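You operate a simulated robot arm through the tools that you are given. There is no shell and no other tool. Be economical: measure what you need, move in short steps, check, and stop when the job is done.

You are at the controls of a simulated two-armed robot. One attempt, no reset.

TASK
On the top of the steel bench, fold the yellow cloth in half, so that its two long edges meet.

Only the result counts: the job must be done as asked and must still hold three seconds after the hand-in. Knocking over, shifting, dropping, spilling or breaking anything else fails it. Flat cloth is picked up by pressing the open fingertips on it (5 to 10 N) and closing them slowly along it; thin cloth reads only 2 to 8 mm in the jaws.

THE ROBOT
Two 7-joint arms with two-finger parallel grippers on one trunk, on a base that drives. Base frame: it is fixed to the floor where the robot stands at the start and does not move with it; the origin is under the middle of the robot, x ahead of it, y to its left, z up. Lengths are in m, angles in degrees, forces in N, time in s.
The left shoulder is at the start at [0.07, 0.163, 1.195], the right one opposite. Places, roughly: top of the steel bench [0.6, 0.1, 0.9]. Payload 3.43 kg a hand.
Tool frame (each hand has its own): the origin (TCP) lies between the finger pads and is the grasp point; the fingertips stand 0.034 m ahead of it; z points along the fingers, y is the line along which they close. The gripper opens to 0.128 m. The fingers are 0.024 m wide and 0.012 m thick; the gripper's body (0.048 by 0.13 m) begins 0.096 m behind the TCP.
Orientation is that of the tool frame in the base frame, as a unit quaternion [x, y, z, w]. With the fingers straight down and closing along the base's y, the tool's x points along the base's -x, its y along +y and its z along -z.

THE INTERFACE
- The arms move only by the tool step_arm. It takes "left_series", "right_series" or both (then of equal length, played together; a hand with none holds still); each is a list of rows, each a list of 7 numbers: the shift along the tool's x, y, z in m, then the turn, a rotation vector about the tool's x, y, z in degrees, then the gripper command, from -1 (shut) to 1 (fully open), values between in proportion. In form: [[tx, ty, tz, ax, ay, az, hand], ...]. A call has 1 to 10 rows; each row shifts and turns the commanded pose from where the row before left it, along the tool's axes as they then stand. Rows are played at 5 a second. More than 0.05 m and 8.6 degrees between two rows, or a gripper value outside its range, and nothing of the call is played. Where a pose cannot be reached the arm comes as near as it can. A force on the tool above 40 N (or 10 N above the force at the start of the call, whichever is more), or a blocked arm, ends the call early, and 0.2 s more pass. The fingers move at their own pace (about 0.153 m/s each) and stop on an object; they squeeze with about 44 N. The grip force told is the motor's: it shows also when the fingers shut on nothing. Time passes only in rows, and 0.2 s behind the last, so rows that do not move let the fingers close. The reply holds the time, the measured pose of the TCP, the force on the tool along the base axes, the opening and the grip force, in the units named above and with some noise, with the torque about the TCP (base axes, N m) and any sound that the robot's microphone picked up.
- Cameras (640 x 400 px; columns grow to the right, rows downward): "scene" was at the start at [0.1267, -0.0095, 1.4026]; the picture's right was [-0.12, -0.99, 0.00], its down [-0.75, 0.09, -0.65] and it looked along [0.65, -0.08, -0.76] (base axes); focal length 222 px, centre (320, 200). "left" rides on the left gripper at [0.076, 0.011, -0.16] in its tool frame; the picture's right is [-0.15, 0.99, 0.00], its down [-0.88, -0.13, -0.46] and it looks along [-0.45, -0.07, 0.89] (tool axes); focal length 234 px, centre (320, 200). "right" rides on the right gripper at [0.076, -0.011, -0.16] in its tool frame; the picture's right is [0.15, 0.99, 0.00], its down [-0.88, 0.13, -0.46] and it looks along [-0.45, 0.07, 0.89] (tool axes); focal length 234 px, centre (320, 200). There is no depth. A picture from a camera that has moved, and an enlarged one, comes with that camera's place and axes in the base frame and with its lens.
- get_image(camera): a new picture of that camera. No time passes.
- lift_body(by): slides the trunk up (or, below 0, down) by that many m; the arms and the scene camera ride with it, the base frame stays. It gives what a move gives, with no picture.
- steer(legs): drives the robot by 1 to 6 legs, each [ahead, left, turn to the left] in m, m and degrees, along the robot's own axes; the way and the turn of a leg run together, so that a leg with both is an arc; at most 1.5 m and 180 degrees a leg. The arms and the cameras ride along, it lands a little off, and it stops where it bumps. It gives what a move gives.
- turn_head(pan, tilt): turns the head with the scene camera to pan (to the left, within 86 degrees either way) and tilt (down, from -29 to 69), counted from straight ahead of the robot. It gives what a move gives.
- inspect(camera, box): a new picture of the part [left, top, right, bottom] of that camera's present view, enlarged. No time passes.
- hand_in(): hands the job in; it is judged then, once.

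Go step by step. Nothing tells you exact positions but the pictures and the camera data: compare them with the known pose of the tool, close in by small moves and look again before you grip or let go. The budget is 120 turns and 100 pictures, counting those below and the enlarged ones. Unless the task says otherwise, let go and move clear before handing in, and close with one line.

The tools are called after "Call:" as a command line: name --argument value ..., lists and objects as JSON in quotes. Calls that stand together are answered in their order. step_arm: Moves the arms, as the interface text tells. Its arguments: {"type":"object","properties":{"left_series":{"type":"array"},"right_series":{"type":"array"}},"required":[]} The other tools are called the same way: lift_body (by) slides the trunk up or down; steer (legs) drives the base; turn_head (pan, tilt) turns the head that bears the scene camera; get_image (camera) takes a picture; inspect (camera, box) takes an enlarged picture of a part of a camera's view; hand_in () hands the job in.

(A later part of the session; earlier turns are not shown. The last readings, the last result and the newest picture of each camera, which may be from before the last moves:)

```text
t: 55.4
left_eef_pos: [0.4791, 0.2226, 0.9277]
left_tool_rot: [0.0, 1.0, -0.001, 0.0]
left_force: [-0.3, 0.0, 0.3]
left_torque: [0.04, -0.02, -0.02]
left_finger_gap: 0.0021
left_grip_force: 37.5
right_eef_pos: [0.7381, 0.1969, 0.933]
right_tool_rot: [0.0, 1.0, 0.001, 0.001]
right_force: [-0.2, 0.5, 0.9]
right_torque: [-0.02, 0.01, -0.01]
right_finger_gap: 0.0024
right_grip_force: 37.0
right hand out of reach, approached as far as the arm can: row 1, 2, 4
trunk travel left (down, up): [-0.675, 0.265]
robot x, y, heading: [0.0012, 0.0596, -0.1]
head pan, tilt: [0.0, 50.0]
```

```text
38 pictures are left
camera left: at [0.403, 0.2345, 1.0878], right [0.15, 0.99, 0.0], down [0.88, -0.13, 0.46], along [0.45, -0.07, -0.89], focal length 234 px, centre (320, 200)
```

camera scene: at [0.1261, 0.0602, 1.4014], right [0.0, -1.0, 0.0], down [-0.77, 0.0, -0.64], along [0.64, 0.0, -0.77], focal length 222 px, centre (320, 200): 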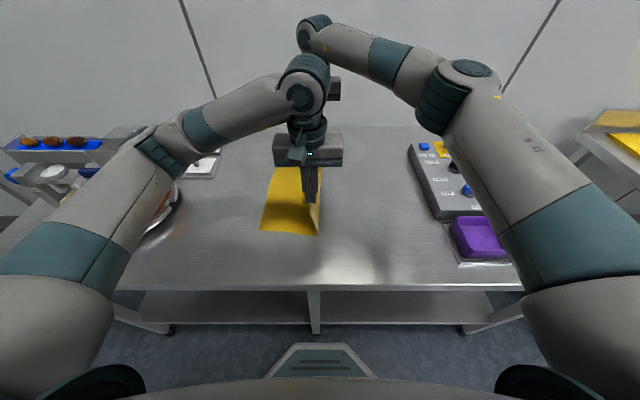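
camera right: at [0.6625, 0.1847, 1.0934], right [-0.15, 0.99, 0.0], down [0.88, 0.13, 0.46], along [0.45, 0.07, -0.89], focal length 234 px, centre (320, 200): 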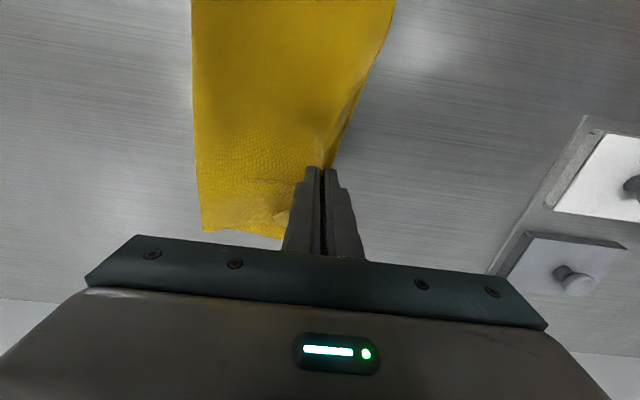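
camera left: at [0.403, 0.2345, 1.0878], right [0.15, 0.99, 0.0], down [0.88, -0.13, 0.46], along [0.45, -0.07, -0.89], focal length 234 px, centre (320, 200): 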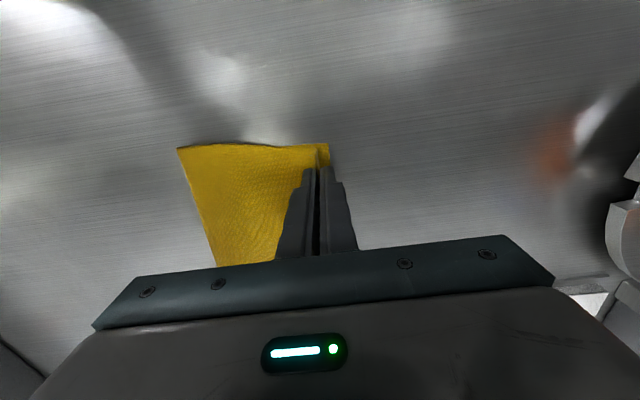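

Near is nearly registered; the far hand is 8–10 mm short in both x and y because of reach. Tilting the right hand forward by 8° frees reach; then final trims.

Call:
step_arm --left_series '[[0, 0.004, 0, 0, 0, 0, -1], [0, 0.004, 0, 0, 0, 0, -1], [0, 0, 0, 0, 0, 0, -1], [0, 0, 0, 0, 0, 0, -1]]' --right_series '[[0, 0, 0, 0, -4, 0, -1], [0, 0, 0, 0, -4, 0, -1], [-0.006, 0.005, 0, 0, 0, 0, -1], [-0.005, 0.005, 0, 0, 0, 0, -1]]'

Call:
get_image --camera "right"

Call:
get_image --camera "left"

```text
t: 56.4
left_eef_pos: [0.4771, 0.2317, 0.929]
left_tool_rot: [-0.001, 1.0, 0.0, -0.001]
left_force: [1.9, 0.5, 0.1]
left_torque: [-0.01, -0.13, 0.01]
left_finger_gap: 0.0022
left_grip_force: 36.9
right_eef_pos: [0.7494, 0.2071, 0.9355]
right_tool_rot: [0.0, 0.998, 0.0, 0.07]
right_force: [-2.4, -0.4, -0.3]
right_torque: [0.0, 0.08, -0.01]
right_finger_gap: 0.0022
right_grip_force: 37.0
trunk travel left (down, up): [-0.675, 0.265]
robot x, y, heading: [0.0008, 0.0578, -0.0]
head pan, tilt: [0.0, 50.0]
```

```text
37 pictures are left
camera right: at [0.6514, 0.1957, 1.0833], right [-0.14, 0.99, -0.02], down [0.81, 0.13, 0.57], along [0.57, 0.07, -0.82], focal length 234 px, centre (320, 200)
```

right: 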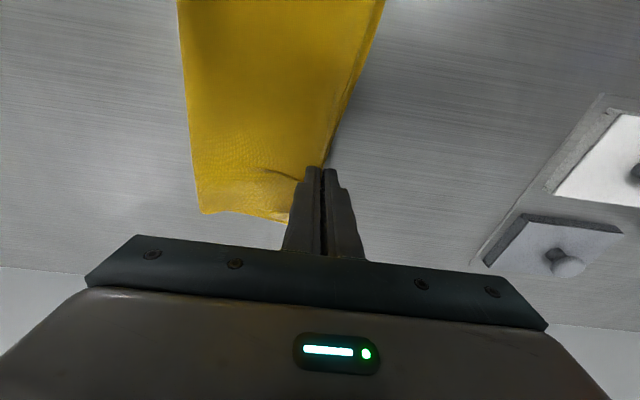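

```text
36 pictures are left
camera left: at [0.4019, 0.2425, 1.0872], right [0.15, 0.99, 0.0], down [0.88, -0.13, 0.46], along [0.45, -0.07, -0.89], focal length 234 px, centre (320, 200)
```

left: 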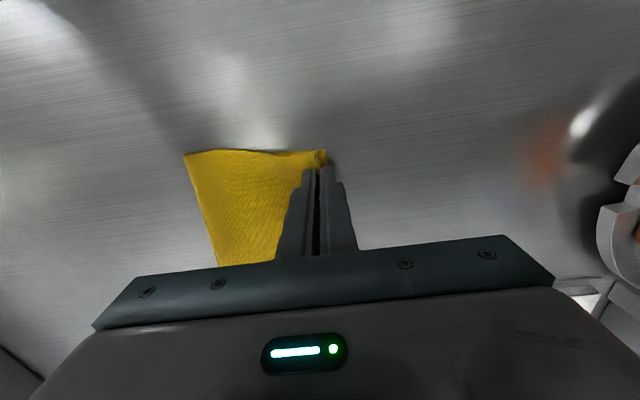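

Edges line up with slight tension. Lowering both onto the lower layer and releasing gently.

Call:
step_arm --left_series '[[0, 0, 0.005, 0, 0, 0, -1], [0, 0, 0.005, 0, 0, 0, -1], [0, 0, 0.002, 0, 0, 0, -1], [0, 0, 0, 0, 0, 0, -1]]' --right_series '[[0.001, 0, 0.006, 0, 0, 0, -1], [0.001, 0, 0.006, 0, 0, 0, -1], [0, 0, 0.003, 0, 0, 0, -1], [0, 0, 0, 0, 0, 0, -1]]'

Call:
inspect --camera "left" --box '[160, 100, 400, 280]'

Call:
inspect --camera "right" --box '[160, 60, 400, 240]'

```text
t: 57.4
left_eef_pos: [0.4777, 0.2322, 0.9155]
left_tool_rot: [0.0, 1.0, 0.0, 0.0]
left_force: [2.8, 1.6, 7.0]
left_torque: [-0.01, -0.05, -0.01]
left_finger_gap: 0.0018
left_grip_force: 37.4
right_eef_pos: [0.7485, 0.2065, 0.92]
right_tool_rot: [0.0, 0.998, 0.001, 0.07]
right_force: [-2.1, 0.4, 0.3]
right_torque: [0.01, 0.05, 0.01]
right_finger_gap: 0.0024
right_grip_force: 36.6
trunk travel left (down, up): [-0.675, 0.265]
robot x, y, heading: [-0.0018, 0.058, 0.3]
head pan, tilt: [0.0, 50.0]
```

```text
2.22 times, centred on (280, 190) of left
camera zoom: at [0.4014, 0.242, 1.0757], right [0.15, 0.99, 0.0], down [0.88, -0.13, 0.46], along [0.45, -0.07, -0.89], focal length 520 px, centre (409, 222)
```

zoom: 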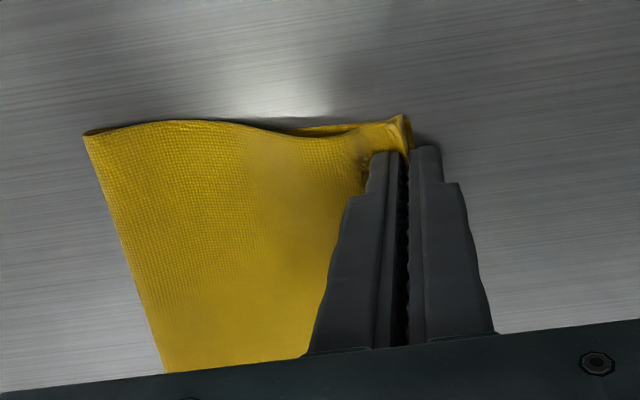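

```text
2.22 times, centred on (280, 150) of right
camera zoom: at [0.6511, 0.1951, 1.0683], right [-0.14, 0.99, -0.02], down [0.81, 0.13, 0.57], along [0.57, 0.07, -0.82], focal length 520 px, centre (409, 311)
```

zoom: 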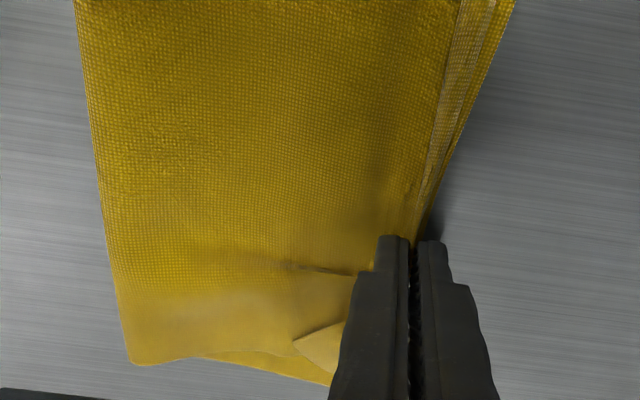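

Edges coincide well. Releasing gently and lifting.

Call:
step_arm --left_series '[[0, 0, 0, 0, 0, 0, -0.95], [0, 0, 0, 0, 0, 0, -0.9], [0, 0, 0, 0, 0, 0, -0.82], [0, 0, -0.008, 0, 0, 0, -0.75], [0, 0, -0.02, 0, 0, 0, -0.7], [0, 0, -0.04, 0, 0, 0, -0.7], [0, 0, -0.04, 0, 0, 0, -0.7], [0, 0.04, 0, 0, 0, 0, -0.7], [0, 0.04, 0, 0, 0, 0, -0.7]]' --right_series '[[0, 0, 0.003, 0, 0, 0, -0.95], [0, 0, 0, 0, 0, 0, -0.9], [0, 0, 0, 0, 0, 0, -0.82], [-0.001, 0, -0.008, 0, 0, 0, -0.75], [-0.003, 0, -0.02, 0, 0, 0, -0.7], [-0.005, 0, -0.035, 0, 0, 0, -0.7], [0.005, -0.02, -0.03, 0, 0, 0, -0.7], [0, -0.04, 0, 0, 4, 0, -0.7], [0, -0.04, 0, 0, 4, 0, -0.7]]'

Call:
get_image --camera "scene"

Call:
get_image --camera "right"

Call:
get_image --camera "left"

```text
t: 59.4
left_eef_pos: [0.4779, 0.3137, 1.0257]
left_tool_rot: [0.0, 1.0, 0.0, 0.0]
left_force: [-0.3, 0.4, -0.4]
left_torque: [-0.01, -0.02, -0.03]
left_finger_gap: 0.0194
left_grip_force: 0.2
right_eef_pos: [0.7388, 0.1068, 1.0092]
right_tool_rot: [0.001, 1.0, 0.0, -0.001]
right_force: [0.2, -0.7, -0.2]
right_torque: [-0.01, -0.01, 0.01]
right_finger_gap: 0.0189
right_grip_force: 0.0
trunk travel left (down, up): [-0.675, 0.265]
robot x, y, heading: [0.0023, 0.0562, 0.2]
head pan, tilt: [0.0, 50.0]
```

```text
33 pictures are left
camera scene: at [0.1257, 0.0578, 1.4014], right [0.0, -1.0, 0.0], down [-0.77, 0.0, -0.64], along [0.64, 0.0, -0.77], focal length 222 px, centre (320, 200)
```

scene: 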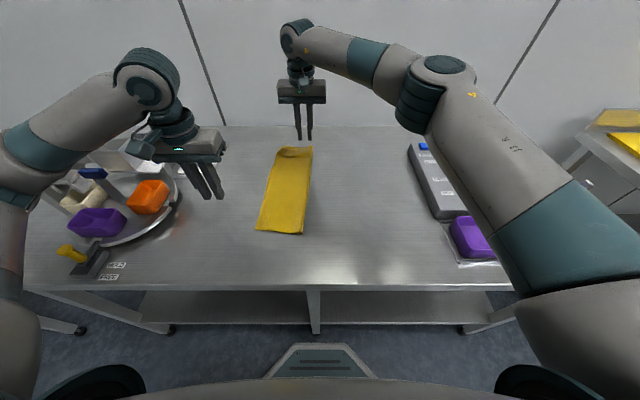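

```text
32 pictures are left
camera right: at [0.6628, 0.0955, 1.1705], right [-0.15, 0.99, 0.0], down [0.88, 0.13, 0.45], along [0.45, 0.07, -0.89], focal length 234 px, centre (320, 200)
```

right: 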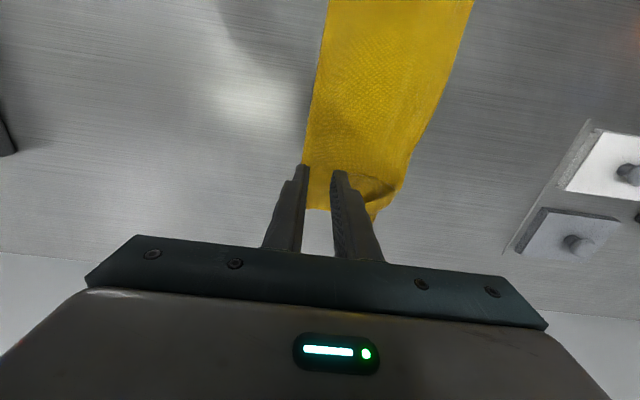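

```text
31 pictures are left
camera left: at [0.4014, 0.3235, 1.1848], right [0.15, 0.99, 0.0], down [0.88, -0.13, 0.46], along [0.45, -0.07, -0.89], focal length 234 px, centre (320, 200)
```

left: 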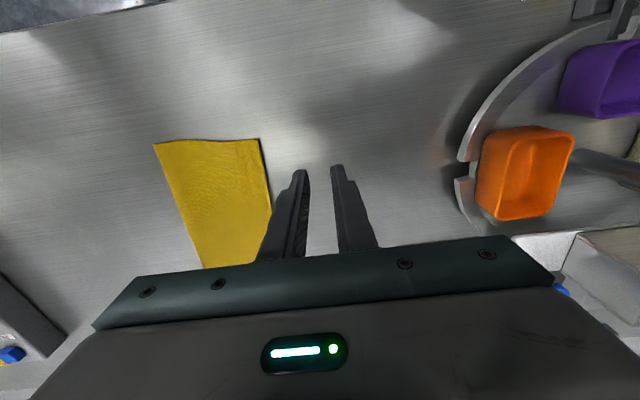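

Very close to done; the near end is clean. Inspecting the far corner.

Call:
step_arm --right_series '[[0, -0.04, 0, 0, 0, 0, -0.7], [0, -0.04, 0, 0, 0, 0, -0.7]]'

Call:
inspect --camera "scene" --box '[236, 136, 336, 240]'

Call:
inspect --camera "right" --box '[380, 60, 540, 240]'

```text
t: 60.0
left_eef_pos: [0.4776, 0.3112, 1.0255]
left_tool_rot: [0.0, 1.0, 0.001, 0.0]
left_force: [0.2, -0.9, 0.2]
left_torque: [0.01, -0.02, -0.02]
left_finger_gap: 0.0192
left_grip_force: 0.0
right_eef_pos: [0.7407, 0.026, 1.0103]
right_tool_rot: [0.0, 1.0, 0.001, 0.0]
right_force: [0.7, 0.3, -0.5]
right_torque: [0.03, 0.0, 0.04]
right_finger_gap: 0.019
right_grip_force: 0.1
trunk travel left (down, up): [-0.675, 0.265]
robot x, y, heading: [-0.0, 0.0577, -0.1]
head pan, tilt: [0.0, 50.0]
```

```text
3.85 times, centred on (286, 188) of scene
camera zoom: at [0.1261, 0.056, 1.4014], right [0.0, -1.0, 0.0], down [-0.77, 0.0, -0.64], along [0.64, 0.0, -0.77], focal length 854 px, centre (451, 246)
```

zoom: 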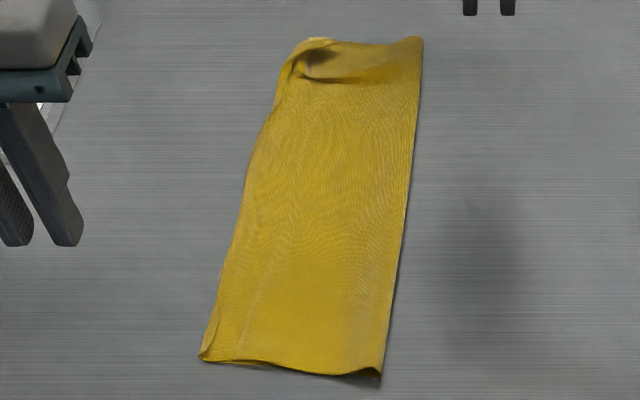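

```text
2.22 times, centred on (460, 150) of right
camera zoom: at [0.6643, 0.014, 1.1712], right [-0.15, 0.99, 0.0], down [0.88, 0.13, 0.46], along [0.45, 0.07, -0.89], focal length 520 px, centre (9, 311)
```

zoom: 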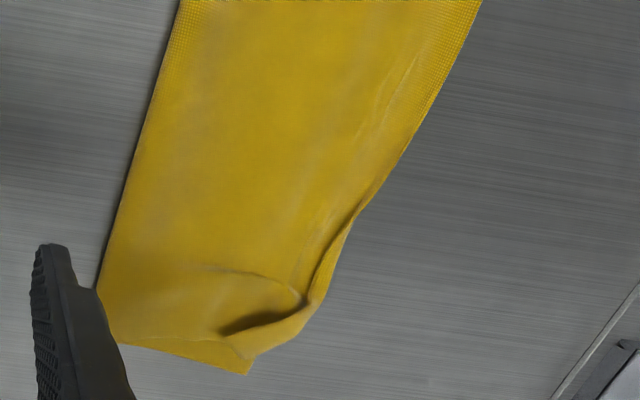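

The upper layer's far-left corner is curled. Bringing the left hand over it for a close look.

Call:
step_arm --left_series '[[-0.038, -0.006, 0.004, 0, 0, 0, -0.53], [-0.038, -0.006, 0.004, 0, 0, 0, -0.53], [-0.038, -0.006, 0.004, 0, 0, 0, -0.53], [-0.038, -0.006, 0.004, 0, 0, 0, -0.53], [-0.038, -0.006, 0.004, 0, 0, 0, -0.53], [-0.038, -0.006, 0.004, 0, 0, 0, -0.53], [-0.038, -0.006, 0.004, 0, 0, 0, -0.53], [-0.038, -0.006, 0.004, 0, 0, 0, -0.53]]'

Call:
inspect --camera "left" --box '[160, 20, 400, 220]'

```text
t: 61.8
left_eef_pos: [0.7842, 0.2633, 0.9916]
left_tool_rot: [0.0, 1.0, 0.001, -0.001]
left_force: [-0.9, 0.0, 0.7]
left_torque: [0.04, 0.01, 0.03]
left_finger_gap: 0.0305
left_grip_force: 0.1
right_eef_pos: [0.7419, 0.0264, 1.0102]
right_tool_rot: [0.0, 1.0, 0.001, 0.0]
right_force: [0.7, -0.5, -0.4]
right_torque: [0.03, 0.01, 0.03]
right_finger_gap: 0.0194
right_grip_force: 0.1
trunk travel left (down, up): [-0.675, 0.265]
robot x, y, heading: [-0.0008, 0.0558, 0.1]
head pan, tilt: [0.0, 50.0]
```

```text
2.00 times, centred on (280, 120) of left
camera zoom: at [0.7077, 0.2743, 1.1516], right [0.15, 0.99, 0.0], down [0.88, -0.13, 0.45], along [0.45, -0.07, -0.89], focal length 468 px, centre (400, 360)
```

zoom: 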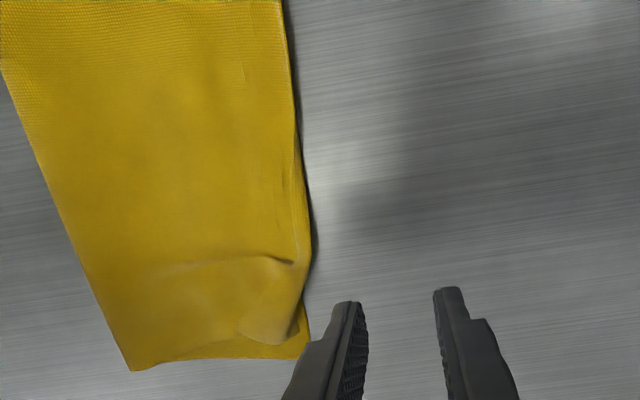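

Call:
inspect --camera "left" --box '[250, 120, 330, 210]'

```text
4.44 times, centred on (290, 165) of left
camera zoom: at [0.7077, 0.2743, 1.1516], right [0.15, 0.99, 0.0], down [0.88, -0.13, 0.45], along [0.45, -0.07, -0.89], focal length 1041 px, centre (453, 356)
```

zoom: 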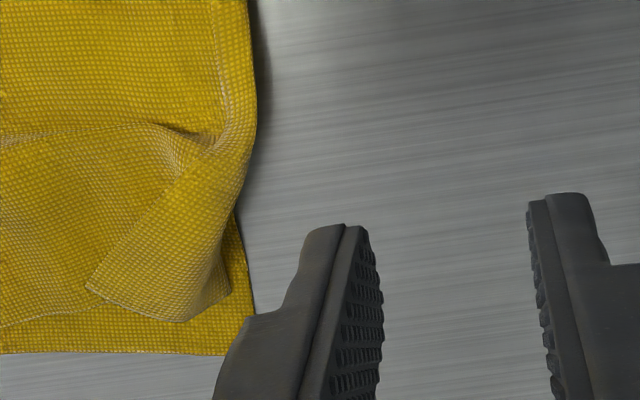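

Clear now: a small triangular corner flap of the upper layer is flipped back; its tip is at about (0.807,0.154), crease near (0.765,0.213)–(0.82,0.18). I'll pinch the flap's free edge with the left hand and flip it out; right hand moves away first.

Call:
step_arm --left_series '[[0, 0, 0, 0, 0, 0, -0.72], [0, 0, 0, 0, 0, 0, -0.72], [-0.003, -0.025, 0, 0, 0, 0, -0.72], [-0.003, -0.026, 0.012, 0, 0, 0, -0.72], [-0.003, -0.026, 0.02, 0, 0, 0, -0.72], [-0.004, -0.026, 0.02, 0, 0, 0, -0.72]]' --right_series '[[0, -0.04, 0, 0, 0, 0, -0.7], [0, -0.04, 0, 0, 0, 0, -0.7], [0, -0.03, 0, 0, 0, 0, -0.7], [0, -0.02, 0, 0, 0, 0, -0.7], [0, 0, 0, 0, 0, 0, -0.7], [0, 0, 0, 0, 0, 0, -0.7]]'

Call:
inspect --camera "left" --box '[240, 100, 400, 220]'

```text
t: 63.2
left_eef_pos: [0.797, 0.158, 0.9397]
left_tool_rot: [0.0, 1.0, 0.001, -0.001]
left_force: [-0.4, 0.2, -0.5]
left_torque: [0.02, -0.03, 0.0]
left_finger_gap: 0.0177
left_grip_force: 0.0
right_eef_pos: [0.7421, -0.1039, 1.0095]
right_tool_rot: [0.0, 1.0, 0.001, -0.001]
right_force: [0.6, 0.0, -0.2]
right_torque: [0.0, 0.03, -0.04]
right_finger_gap: 0.019
right_grip_force: 0.1
trunk travel left (down, up): [-0.675, 0.265]
robot x, y, heading: [-0.0018, 0.0604, -0.1]
head pan, tilt: [0.0, 50.0]
```

```text
3.33 times, centred on (320, 160) of left
camera zoom: at [0.7203, 0.1687, 1.0997], right [0.15, 0.99, 0.0], down [0.88, -0.13, 0.45], along [0.45, -0.07, -0.89], focal length 781 px, centre (320, 333)
```

zoom: 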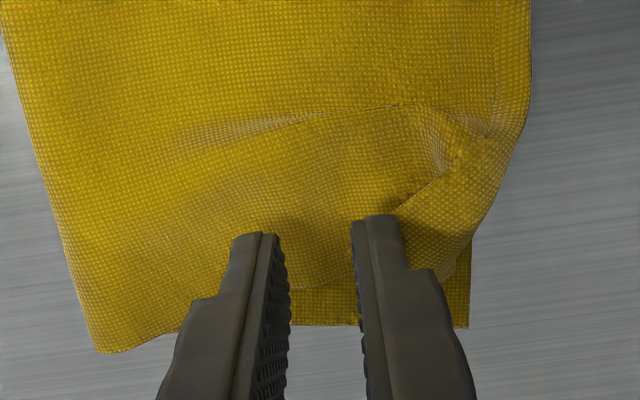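

Finger placement fits: outer finger on the flap, inner just past its tip. Lowering lightly.

Call:
step_arm --left_series '[[-0.005, 0, 0.008, 0, 0, 0, -0.72], [0, 0, 0.006, 0, 0, 0, -0.72], [0, 0, 0.004, 0, 0, 0, -0.72], [0, 0, 0.002, 0, 0, 0, -0.72]]'

```text
t: 64.2
left_eef_pos: [0.7996, 0.1621, 0.9203]
left_tool_rot: [0.0, 1.0, 0.0, 0.0]
left_force: [0.5, -0.7, -0.7]
left_torque: [-0.03, 0.0, 0.04]
left_finger_gap: 0.018
left_grip_force: 0.1
right_eef_pos: [0.7411, -0.1029, 1.0086]
right_tool_rot: [0.0, 1.0, 0.0, 0.001]
right_force: [0.2, 0.2, -0.6]
right_torque: [-0.02, 0.01, -0.03]
right_finger_gap: 0.0192
right_grip_force: 0.1
trunk travel left (down, up): [-0.675, 0.265]
robot x, y, heading: [0.0016, 0.0573, -0.4]
head pan, tilt: [0.0, 50.0]
```

Call:
step_arm --left_series '[[0, 0, 0.002, 0, 0, 0, -0.72], [0, 0, 0.001, 0, 0, 0, -0.72]]'

Call:
inspect --camera "left" --box '[240, 100, 400, 220]'

```text
t: 64.8
left_eef_pos: [0.8, 0.1605, 0.9176]
left_tool_rot: [0.0, 1.0, 0.0, 0.0]
left_force: [-0.2, 0.6, 0.2]
left_torque: [0.02, 0.01, 0.03]
left_finger_gap: 0.0179
left_grip_force: 0.1
right_eef_pos: [0.7412, -0.1041, 1.0099]
right_tool_rot: [0.0, 1.0, 0.0, -0.001]
right_force: [-0.5, 0.6, 0.2]
right_torque: [0.02, 0.02, 0.0]
right_finger_gap: 0.0195
right_grip_force: 0.1
trunk travel left (down, up): [-0.675, 0.265]
robot x, y, heading: [0.0023, 0.0575, 0.0]
head pan, tilt: [0.0, 50.0]
```

```text
3.33 times, centred on (320, 160) of left
camera zoom: at [0.7239, 0.1716, 1.0773], right [0.15, 0.99, 0.0], down [0.88, -0.13, 0.46], along [0.45, -0.07, -0.89], focal length 781 px, centre (320, 333)
```

zoom: 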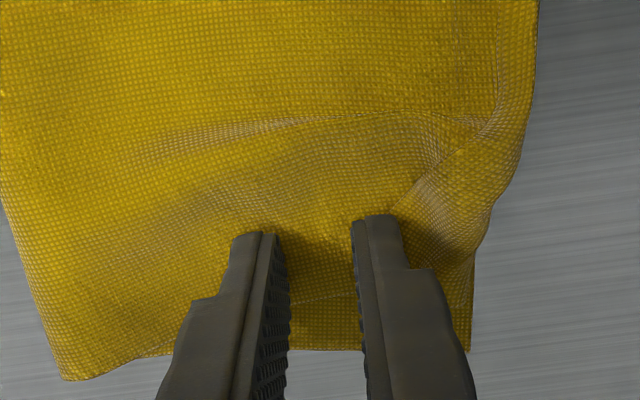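

Call:
step_arm --left_series '[[0, 0, 0.001, 0, 0, 0, -0.72], [0, -0.0015, 0, 0, 0, 0, -0.77], [0, -0.0015, 0, 0, 0, 0, -0.82], [0, -0.0015, 0, 0, 0, 0, -0.87], [0, -0.0015, 0, 0, 0, 0, -0.92], [0, -0.0015, 0, 0, 0, 0, -0.97], [0, -0.0015, 0, 0, 0, 0, -1], [0, 0, 0, 0, 0, 0, -1]]'

Call:
inspect --camera "left" --box '[240, 100, 400, 220]'

```text
t: 66.6
left_eef_pos: [0.7989, 0.1513, 0.9168]
left_tool_rot: [-0.001, 1.0, 0.0, 0.001]
left_force: [0.5, 1.7, 7.3]
left_torque: [0.11, -0.02, 0.0]
left_finger_gap: 0.0
left_grip_force: 33.2
right_eef_pos: [0.7411, -0.1037, 1.0098]
right_tool_rot: [-0.001, 1.0, 0.0, 0.0]
right_force: [-1.1, -0.3, 0.1]
right_torque: [0.0, -0.01, 0.0]
right_finger_gap: 0.0193
right_grip_force: 0.0
trunk travel left (down, up): [-0.675, 0.265]
robot x, y, heading: [0.0003, 0.0568, 0.0]
head pan, tilt: [0.0, 50.0]
```

```text
3.33 times, centred on (320, 160) of left
camera zoom: at [0.723, 0.1627, 1.0763], right [0.15, 0.99, 0.0], down [0.88, -0.13, 0.46], along [0.45, -0.07, -0.89], focal length 781 px, centre (320, 333)
```

zoom: 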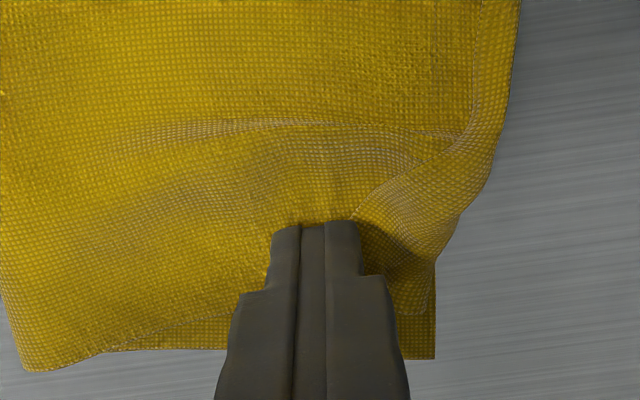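

No pinch, but the closed fingers now stand behind the flap's free edge. I'll push it outward (+x+y) with very light contact.

Call:
step_arm --left_series '[[0, 0, -0.002, 0, 0, 0, -1], [-0.003, 0.006, 0, 0, 0, 0, -1], [-0.003, 0.006, 0, 0, 0, 0, -1], [-0.003, 0.006, 0, 0, 0, 0, -1]]'

Call:
inspect --camera "left" --box '[240, 100, 400, 220]'

```text
t: 67.6
left_eef_pos: [0.8075, 0.1693, 0.9169]
left_tool_rot: [0.0, 1.0, -0.001, 0.0]
left_force: [0.3, -0.3, 2.2]
left_torque: [-0.01, 0.0, 0.0]
left_finger_gap: 0.0
left_grip_force: 33.5
right_eef_pos: [0.7409, -0.104, 1.0102]
right_tool_rot: [0.0, 1.0, 0.001, 0.0]
right_force: [0.2, 0.0, 0.6]
right_torque: [0.01, 0.01, 0.01]
right_finger_gap: 0.019
right_grip_force: 0.1
trunk travel left (down, up): [-0.675, 0.265]
robot x, y, heading: [-0.0024, 0.0581, 0.2]
head pan, tilt: [0.0, 50.0]
```

```text
3.33 times, centred on (320, 160) of left
camera zoom: at [0.7322, 0.1807, 1.0769], right [0.15, 0.99, 0.0], down [0.88, -0.13, 0.45], along [0.45, -0.07, -0.89], focal length 781 px, centre (320, 333)
```

zoom: 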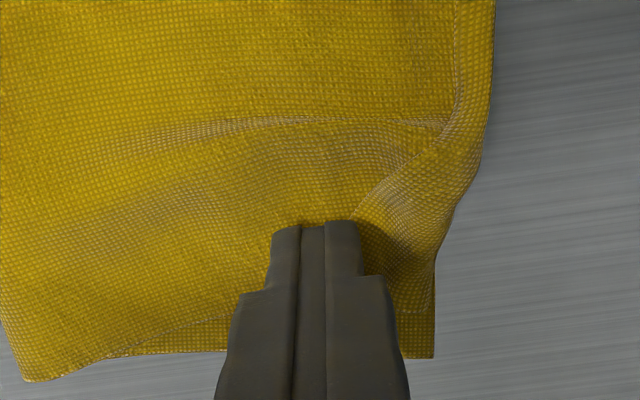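

The stack moved along instead. Lifting to look.

Call:
step_arm --left_series '[[0, 0, -0.02, 0, 0, 0, -1], [0, 0.015, -0.03, 0, 0, 0, -0.7], [0, 0.03, -0.01, 0, 0, 0, -0.7], [0, 0.03, 0, 0, 0, 0, -0.7]]'

Call:
inspect --camera "left" --box '[210, 90, 330, 200]'

Call:
inspect --camera "scene" --box '[236, 136, 336, 240]'

```text
t: 68.6
left_eef_pos: [0.8056, 0.2476, 0.9764]
left_tool_rot: [0.0, 1.0, 0.0, 0.001]
left_force: [-0.4, 0.3, -0.7]
left_torque: [-0.03, 0.0, 0.01]
left_finger_gap: 0.0193
left_grip_force: 0.0
right_eef_pos: [0.7411, -0.1018, 1.0108]
right_tool_rot: [0.001, 1.0, 0.0, 0.0]
right_force: [0.9, 0.2, 0.5]
right_torque: [-0.02, 0.02, 0.05]
right_finger_gap: 0.0192
right_grip_force: 0.0
trunk travel left (down, up): [-0.675, 0.265]
robot x, y, heading: [0.0005, 0.0604, 0.1]
head pan, tilt: [0.0, 50.0]
```

```text
3.64 times, centred on (270, 145) of left
camera zoom: at [0.7306, 0.2576, 1.1372], right [0.15, 0.99, 0.0], down [0.88, -0.13, 0.46], along [0.45, -0.07, -0.89], focal length 852 px, centre (502, 400)
```

zoom: 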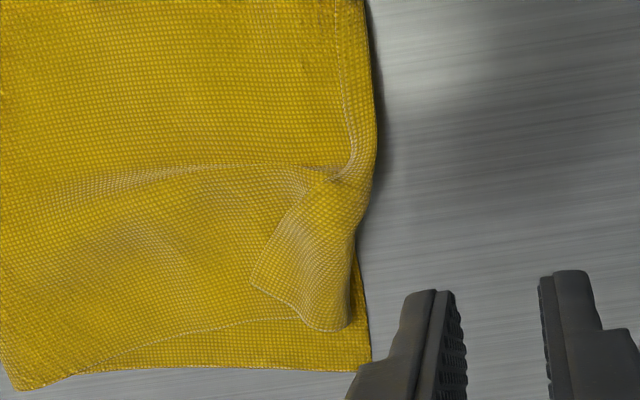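

```text
3.85 times, centred on (286, 188) of scene
camera zoom: at [0.1264, 0.0589, 1.4014], right [0.0, -1.0, 0.0], down [-0.77, 0.0, -0.64], along [0.64, 0.0, -0.77], focal length 854 px, centre (451, 246)
```

zoom: 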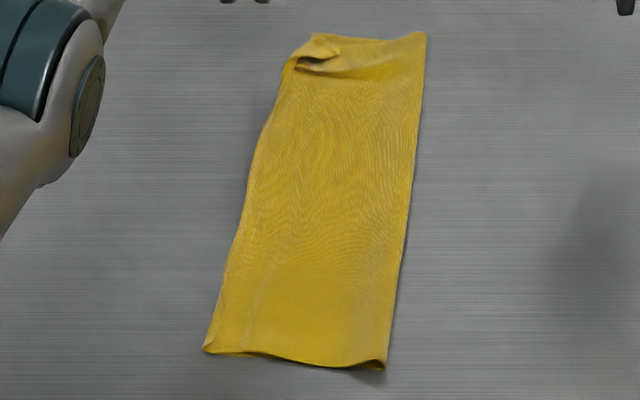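

The flap is now clearly visible: tip (0.805,0.168), free edge running diagonally. I'll yaw the left hand 45° so the jaws close across that edge, and pinch only the flap.

Call:
step_arm --left_series '[[0, 0, 0, 0, 0, 7.5, -0.72], [0, 0, 0, 0, 0, 7.5, -0.72], [0, 0, 0, 0, 0, 7.5, -0.72], [0, 0, 0, 0, 0, 7.5, -0.72], [0, 0, 0, 0, 0, 7.5, -0.72], [0, 0, 0, 0, 0, 7.5, -0.72], [-0.023, -0.027, 0.01, 0, 0, 0, -0.72], [-0.023, -0.027, 0.015, 0, 0, 0, -0.72], [0, 0, 0.011, 0, 0, 0, -0.72]]'

Call:
inspect --camera "left" --box '[240, 100, 400, 220]'

```text
t: 70.6
left_eef_pos: [0.8031, 0.1746, 0.9406]
left_tool_rot: [0.383, 0.924, -0.001, 0.0]
left_force: [-0.5, 0.5, -0.3]
left_torque: [-0.01, -0.02, -0.03]
left_finger_gap: 0.0181
left_grip_force: 0.1
right_eef_pos: [0.7419, -0.1028, 1.0113]
right_tool_rot: [0.001, 1.0, 0.001, 0.0]
right_force: [0.7, 0.3, 0.0]
right_torque: [-0.01, -0.01, -0.01]
right_finger_gap: 0.0192
right_grip_force: 0.0
trunk travel left (down, up): [-0.675, 0.265]
robot x, y, heading: [-0.0018, 0.0547, -0.1]
head pan, tilt: [0.0, 50.0]
```

```text
3.33 times, centred on (320, 160) of left
camera zoom: at [0.7575, 0.2363, 1.1001], right [0.8, 0.6, 0.0], down [0.53, -0.71, 0.46], along [0.27, -0.37, -0.89], focal length 781 px, centre (320, 333)
```

zoom: 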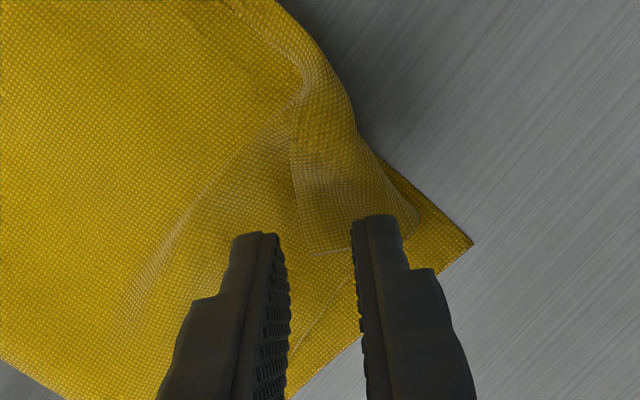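

Jaws straddle the flap's free edge perfectly. Descending and pressing.

Call:
step_arm --left_series '[[0, 0, 0.01, 0, 0, 0, -0.72], [0, 0, 0.008, 0, 0, 0, -0.72], [0, 0, 0.004, 0, 0, 0, -0.72], [0, 0, 0.002, 0, 0, 0, -0.72], [0, 0, 0.001, 0, 0, 0, -0.72]]'

Call:
inspect --camera "left" --box '[240, 100, 400, 220]'

```text
t: 71.8
left_eef_pos: [0.8006, 0.1748, 0.9166]
left_tool_rot: [0.383, 0.924, 0.0, 0.001]
left_force: [0.0, 0.5, 3.5]
left_torque: [0.08, -0.04, 0.0]
left_finger_gap: 0.0182
left_grip_force: 0.2
right_eef_pos: [0.7411, -0.1021, 1.0109]
right_tool_rot: [0.0, 1.0, 0.0, 0.0]
right_force: [-0.3, 0.4, 0.2]
right_torque: [0.02, -0.05, 0.02]
right_finger_gap: 0.0193
right_grip_force: 0.1
trunk travel left (down, up): [-0.675, 0.265]
robot x, y, heading: [0.0017, 0.0568, 0.4]
head pan, tilt: [0.0, 50.0]
```

```text
3.33 times, centred on (320, 160) of left
camera zoom: at [0.7565, 0.2354, 1.0769], right [0.8, 0.6, 0.0], down [0.53, -0.71, 0.46], along [0.27, -0.37, -0.89], focal length 781 px, centre (320, 333)
```

zoom: 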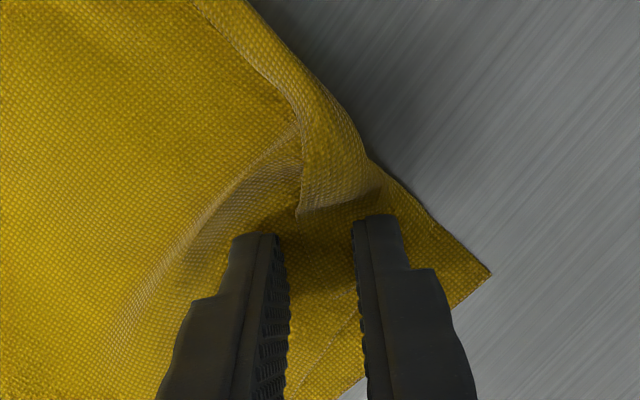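

The flap slid ahead of the fingers; backing up and shifting ~14 mm along the free edge.

Call:
step_arm --left_series '[[0, 0, -0.012, 0, 0, 0, -0.72], [0, 0, -0.01, 0, 0, 0, -0.72], [0.007, 0, 0, 0, 0, 0, -0.72], [0.007, 0, 0, 0, 0, 0, -0.72]]'

Call:
inspect --camera "left" --box '[240, 100, 400, 220]'

```text
t: 72.8
left_eef_pos: [0.7938, 0.1852, 0.9384]
left_tool_rot: [0.382, 0.924, 0.0, 0.001]
left_force: [1.0, 1.1, 0.7]
left_torque: [-0.01, 0.01, 0.02]
left_finger_gap: 0.018
left_grip_force: 0.0
right_eef_pos: [0.742, -0.1027, 1.0099]
right_tool_rot: [0.0, 1.0, 0.0, -0.001]
right_force: [0.3, 0.2, -0.4]
right_torque: [0.01, 0.0, -0.01]
right_finger_gap: 0.0187
right_grip_force: 0.1
trunk travel left (down, up): [-0.675, 0.265]
robot x, y, heading: [0.0014, 0.0575, 0.1]
head pan, tilt: [0.0, 50.0]
```

```text
3.33 times, centred on (320, 160) of left
camera zoom: at [0.7475, 0.2455, 1.0976], right [0.8, 0.6, 0.0], down [0.53, -0.71, 0.46], along [0.27, -0.37, -0.89], focal length 781 px, centre (320, 333)
```

zoom: 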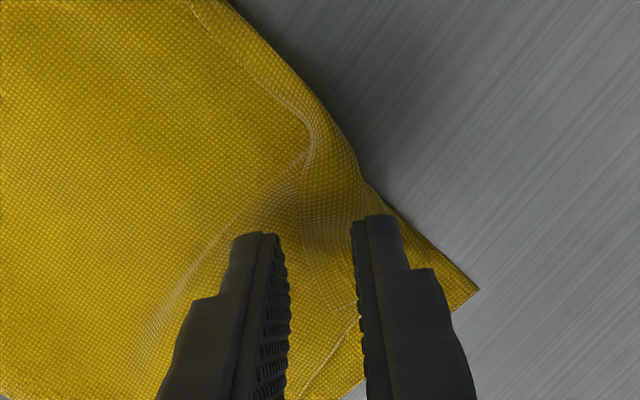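

Call:
step_arm --left_series '[[0, -0.004, 0.008, 0, 0, 0, -0.72], [0, 0, 0.006, 0, 0, 0, -0.72], [0, 0, 0.004, 0, 0, 0, -0.72], [0, 0, 0.003, 0, 0, 0, -0.72]]'

Call:
inspect --camera "left" --box '[240, 100, 400, 220]'

```text
t: 73.8
left_eef_pos: [0.7893, 0.1831, 0.919]
left_tool_rot: [0.383, 0.924, 0.0, 0.0]
left_force: [0.3, 0.5, 2.6]
left_torque: [0.01, 0.01, 0.0]
left_finger_gap: 0.0179
left_grip_force: 0.0
right_eef_pos: [0.7415, -0.1031, 1.0095]
right_tool_rot: [0.0, 1.0, 0.0, 0.0]
right_force: [0.0, 0.4, 0.2]
right_torque: [-0.04, -0.02, -0.03]
right_finger_gap: 0.0192
right_grip_force: 0.0
trunk travel left (down, up): [-0.675, 0.265]
robot x, y, heading: [0.0003, 0.0551, 0.0]
head pan, tilt: [0.0, 50.0]
```

```text
3.33 times, centred on (320, 160) of left
camera zoom: at [0.7442, 0.243, 1.0777], right [0.8, 0.6, 0.0], down [0.53, -0.71, 0.46], along [0.27, -0.37, -0.89], focal length 781 px, centre (320, 333)
```

zoom: 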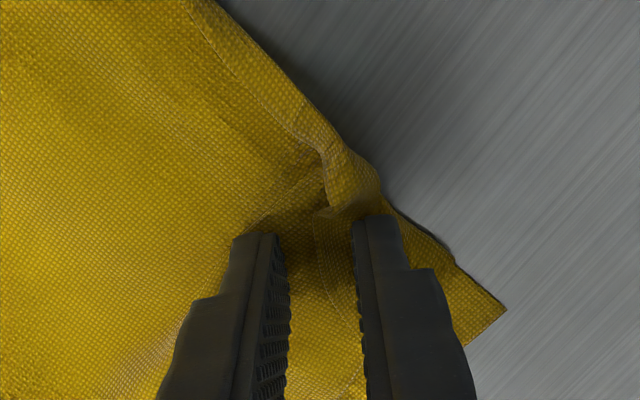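

Flap free edge is now between the jaws with the outer finger on the flap. Closing with slightly more pressure while holding the inner finger still.

Call:
step_arm --left_series '[[0, 0, 0.001, 0, 0, 0, -0.72], [0, 0, 0.0005, 0, 0, 0, -0.72], [0, -0.0015, 0, 0, 0, 0, -0.77], [0, -0.0015, 0, 0, 0, 0, -0.82], [0, -0.0015, 0, 0, 0, 0, -0.87], [0, -0.0015, 0, 0, 0, 0, -0.92], [0, -0.0015, 0, 0, 0, 0, -0.97], [0, -0.001, 0, 0, 0, 0, -1], [0, 0, 0, 0, 0, 0, -1]]'

Call:
inspect --camera "left" --box '[240, 100, 400, 220]'

```text
t: 75.8
left_eef_pos: [0.7837, 0.175, 0.9182]
left_tool_rot: [0.383, 0.924, 0.001, 0.001]
left_force: [1.0, 1.9, 9.4]
left_torque: [0.11, 0.0, 0.0]
left_finger_gap: 0.0017
left_grip_force: 36.2
right_eef_pos: [0.7405, -0.1025, 1.011]
right_tool_rot: [0.0, 1.0, -0.001, 0.0]
right_force: [-0.2, -0.6, -0.1]
right_torque: [0.0, -0.06, 0.01]
right_finger_gap: 0.0191
right_grip_force: 0.0
trunk travel left (down, up): [-0.675, 0.265]
robot x, y, heading: [0.0012, 0.0543, -0.2]
head pan, tilt: [0.0, 50.0]
```

```text
3.33 times, centred on (320, 160) of left
camera zoom: at [0.7376, 0.236, 1.0768], right [0.8, 0.6, 0.0], down [0.53, -0.71, 0.46], along [0.27, -0.37, -0.89], focal length 781 px, centre (320, 333)
```

zoom: 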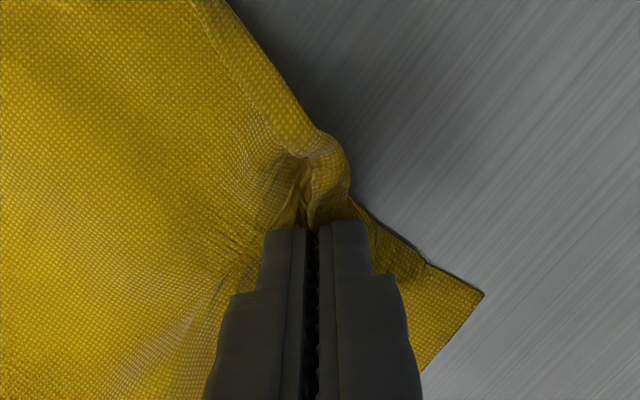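

Something is held (1.7 mm). Lifting a little to see what.

Call:
step_arm --left_series '[[0, 0, -0.01, 0, 0, 0, -1], [0, 0, -0.01, 0, 0, 0, -1], [0, 0.005, -0.01, 0, 0, 0, -1]]'

Call:
inspect --camera "left" --box '[220, 80, 420, 230]'

Call:
inspect --camera "right" --box '[420, 40, 640, 260]'

```text
t: 76.6
left_eef_pos: [0.7884, 0.1796, 0.9462]
left_tool_rot: [0.383, 0.924, -0.001, -0.001]
left_force: [-0.3, 0.4, 0.3]
left_torque: [-0.01, 0.04, 0.0]
left_finger_gap: 0.0016
left_grip_force: 36.3
right_eef_pos: [0.7409, -0.1029, 1.0097]
right_tool_rot: [0.0, 1.0, -0.001, 0.0]
right_force: [-0.4, -0.3, 0.0]
right_torque: [-0.01, -0.02, -0.01]
right_finger_gap: 0.0194
right_grip_force: 0.1
trunk travel left (down, up): [-0.675, 0.265]
robot x, y, heading: [-0.0001, 0.0632, -0.0]
head pan, tilt: [0.0, 50.0]
```

```text
2.67 times, centred on (320, 155) of left
camera zoom: at [0.7431, 0.2399, 1.1057], right [0.8, 0.6, 0.0], down [0.53, -0.71, 0.46], along [0.27, -0.37, -0.89], focal length 624 px, centre (320, 320)
```

zoom: 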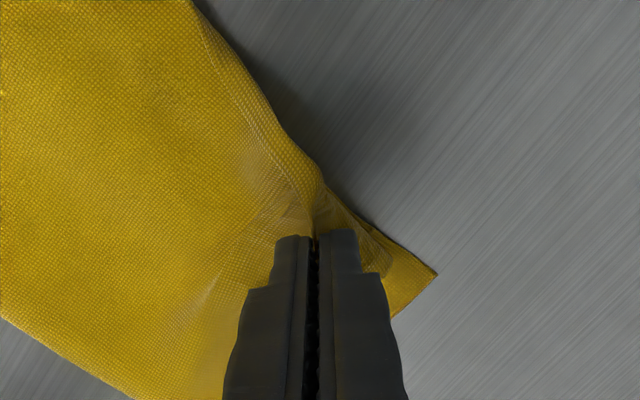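

```text
1.82 times, centred on (530, 150) of right
camera zoom: at [0.6654, -0.1143, 1.1707], right [-0.15, 0.99, 0.0], down [0.88, 0.13, 0.46], along [0.45, 0.07, -0.89], focal length 426 px, centre (-62, 291)
```

zoom: 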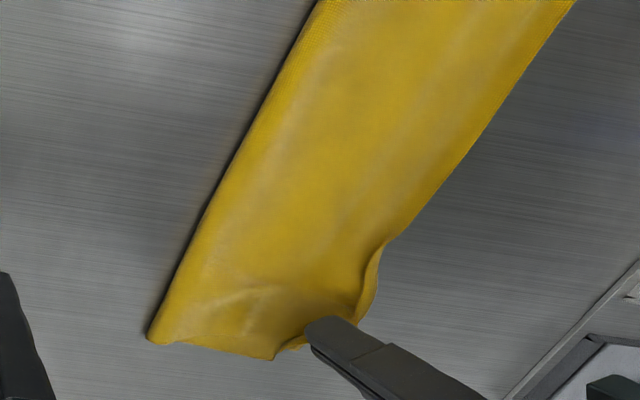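

The corner seems to hang outside the jaws now. Lowering with a slight outward move and releasing to see.

Call:
step_arm --left_series '[[0, 0.006, 0.008, 0, 0, 0, -1], [0, 0.006, 0.008, 0, 0, 0, -1], [0, 0.002, 0.008, 0, 0, 0, -1], [0, 0, 0.003, 0, 0, 0, -1], [0, 0, 0, 0, 0, 0, -0.9], [0, 0, 0, 0, 0, 0, -0.8], [0, 0, -0.015, 0, 0, 0, -0.7], [0, 0, -0.03, 0, 0, 0, -0.7], [0.03, 0, -0.02, 0, 0, 0, -0.7], [0.03, 0, 0, 0, 0, 0, -0.7]]'

Call:
inspect --camera "left" --box '[220, 100, 440, 265]'

```text
t: 78.8
left_eef_pos: [0.7564, 0.2332, 0.9851]
left_tool_rot: [0.383, 0.924, -0.001, 0.0]
left_force: [-1.1, 0.2, 0.4]
left_torque: [-0.02, 0.0, 0.0]
left_finger_gap: 0.0192
left_grip_force: 0.0
right_eef_pos: [0.7409, -0.1028, 1.0103]
right_tool_rot: [0.001, 1.0, 0.0, 0.0]
right_force: [0.3, 0.0, -0.6]
right_torque: [-0.02, 0.0, 0.0]
right_finger_gap: 0.0195
right_grip_force: 0.0
trunk travel left (down, up): [-0.675, 0.265]
robot x, y, heading: [-0.0037, 0.0584, -0.3]
head pan, tilt: [0.0, 50.0]
```

```text
2.42 times, centred on (330, 182) of left
camera zoom: at [0.7101, 0.2937, 1.1446], right [0.8, 0.6, 0.0], down [0.53, -0.71, 0.46], along [0.27, -0.37, -0.89], focal length 568 px, centre (296, 242)
```

zoom: 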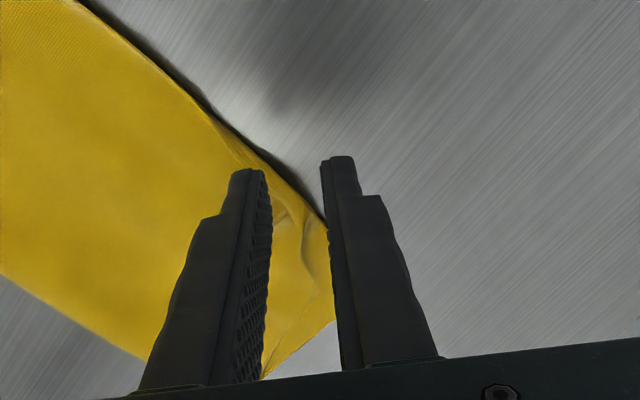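

Call:
step_arm --left_series '[[0.02, 0.02, 0, 0, 0, -7.5, -0.7], [0.02, 0.02, 0, 0, 0, -7.5, -0.7], [0.01, 0.02, 0, 0, 0, -7.5, -0.7], [0, 0, 0, 0, 0, -7.5, -0.7], [0, 0, 0, 0, 0, -7.5, -0.7], [0, 0, 0, 0, 0, -7.5, -0.7]]'

Call:
inspect --camera "left" --box '[160, 100, 340, 235]'

Call:
inspect --camera "scene" --box '[236, 136, 336, 240]'

```text
t: 80.2
left_eef_pos: [0.7525, 0.3114, 0.9842]
left_tool_rot: [-0.001, 1.0, 0.001, 0.0]
left_force: [-0.1, 0.4, 0.3]
left_torque: [0.02, -0.01, 0.01]
left_finger_gap: 0.0192
left_grip_force: 0.1
right_eef_pos: [0.741, -0.1027, 1.0106]
right_tool_rot: [0.0, 1.0, 0.0, 0.0]
right_force: [0.3, 0.3, 0.0]
right_torque: [0.0, -0.04, 0.0]
right_finger_gap: 0.0192
right_grip_force: 0.0
trunk travel left (down, up): [-0.675, 0.265]
robot x, y, heading: [-0.0004, 0.058, 0.0]
head pan, tilt: [0.0, 50.0]
```

```text
2.96 times, centred on (250, 168) of left
camera zoom: at [0.6768, 0.3205, 1.144], right [0.14, 0.99, 0.0], down [0.88, -0.13, 0.46], along [0.45, -0.07, -0.89], focal length 694 px, centre (527, 296)
```

zoom: 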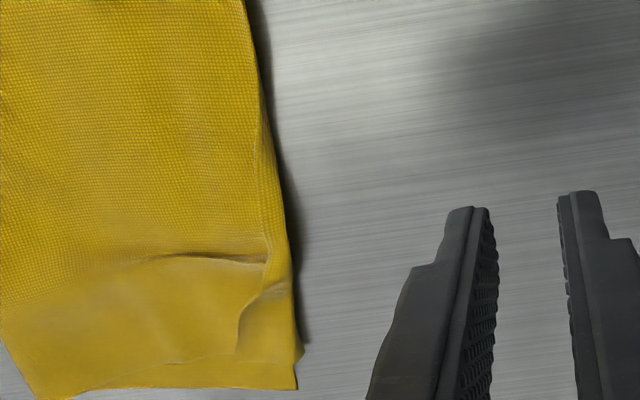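

```text
3.85 times, centred on (286, 188) of scene
camera zoom: at [0.1264, 0.058, 1.4013], right [0.0, -1.0, 0.0], down [-0.77, 0.0, -0.64], along [0.64, 0.0, -0.77], focal length 854 px, centre (451, 246)
```

zoom: 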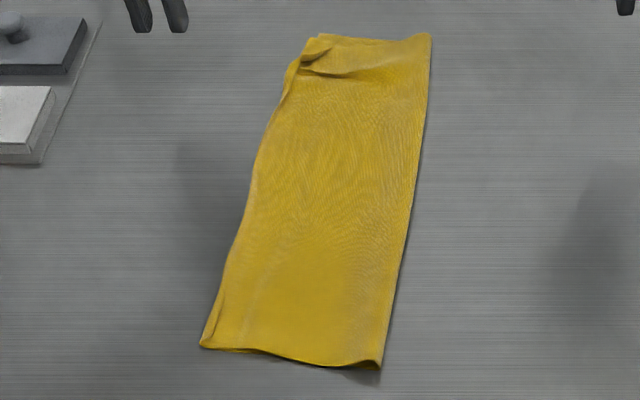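

Call:
inspect --camera "left" --box '[200, 160, 270, 235]'

```text
5.33 times, centred on (235, 198) of left
camera zoom: at [0.6768, 0.3205, 1.144], right [0.14, 0.99, 0.0], down [0.88, -0.13, 0.46], along [0.45, -0.07, -0.89], focal length 1249 px, centre (773, 213)
```

zoom: 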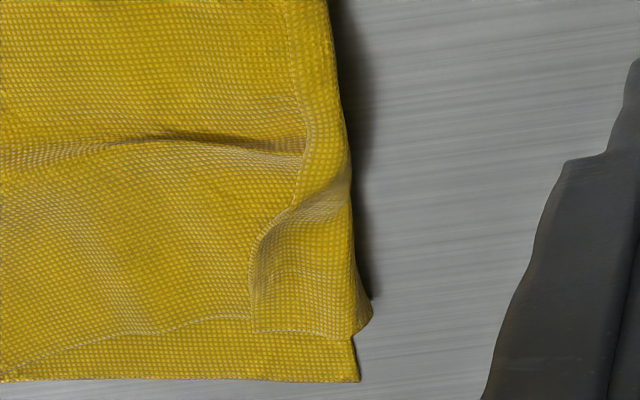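

A ~2.5 cm hem of the upper layer's far end is still folded back. Last time I held it but didn't carry it far enough. Repeating with straight jaws at x≈0.808 and full outward travel.

Call:
step_arm --left_series '[[-0.014, -0.034, 0.005, 0, 0, 0, -0.72], [-0.014, -0.034, 0.01, 0, 0, 0, -0.72], [-0.014, -0.034, 0.014, 0, 0, 0, -0.72], [-0.0135, -0.035, 0.015, 0, 0, 0, -0.72], [0, 0, 0.01, 0, 0, 0, -0.72], [0, 0, 0.003, 0, 0, 0, -0.72]]'

Call:
inspect --camera "left" --box '[240, 100, 400, 220]'

```text
t: 81.6
left_eef_pos: [0.8073, 0.1724, 0.9276]
left_tool_rot: [0.0, 1.0, 0.0, 0.0]
left_force: [0.1, 0.1, 0.7]
left_torque: [0.02, 0.01, -0.01]
left_finger_gap: 0.0178
left_grip_force: 0.0
right_eef_pos: [0.742, -0.104, 1.0113]
right_tool_rot: [0.0, 1.0, 0.0, 0.001]
right_force: [0.0, 0.1, 1.0]
right_torque: [0.03, -0.02, -0.02]
right_finger_gap: 0.0189
right_grip_force: 0.0
trunk travel left (down, up): [-0.675, 0.265]
robot x, y, heading: [-0.0004, 0.0561, 0.2]
head pan, tilt: [0.0, 50.0]
```

```text
3.33 times, centred on (320, 160) of left
camera zoom: at [0.7322, 0.1826, 1.0869], right [0.15, 0.99, 0.0], down [0.88, -0.13, 0.46], along [0.45, -0.07, -0.89], focal length 781 px, centre (320, 333)
```

zoom: 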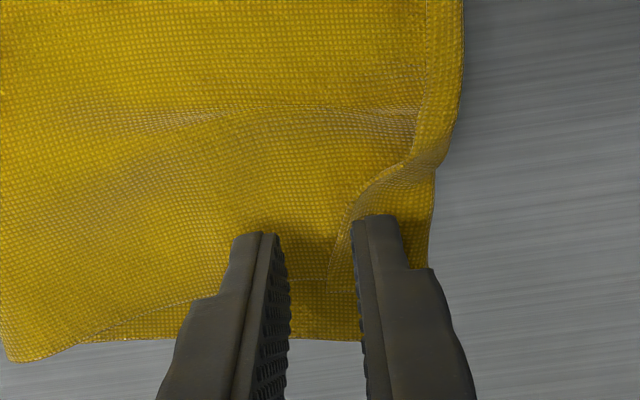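

Call:
step_arm --left_series '[[0, 0.006, 0.003, 0, 0, 0, -0.72], [0, 0, 0.004, 0, 0, 0, -0.72], [0, 0, 0.002, 0, 0, 0, -0.72], [0, 0, 0.0015, 0, 0, 0, -0.72], [0, 0, 0, 0, 0, 0, -0.72]]'

```text
t: 82.8
left_eef_pos: [0.8077, 0.1779, 0.9179]
left_tool_rot: [0.0, 1.0, 0.0, 0.0]
left_force: [1.0, -0.1, 5.2]
left_torque: [0.06, -0.06, 0.02]
left_finger_gap: 0.0178
left_grip_force: 0.0
right_eef_pos: [0.7404, -0.1022, 1.0099]
right_tool_rot: [0.0, 1.0, -0.001, -0.001]
right_force: [0.3, 0.8, -0.3]
right_torque: [0.02, -0.01, -0.01]
right_finger_gap: 0.0194
right_grip_force: 0.0
trunk travel left (down, up): [-0.675, 0.265]
robot x, y, heading: [-0.0006, 0.0583, 0.2]
head pan, tilt: [0.0, 50.0]
```

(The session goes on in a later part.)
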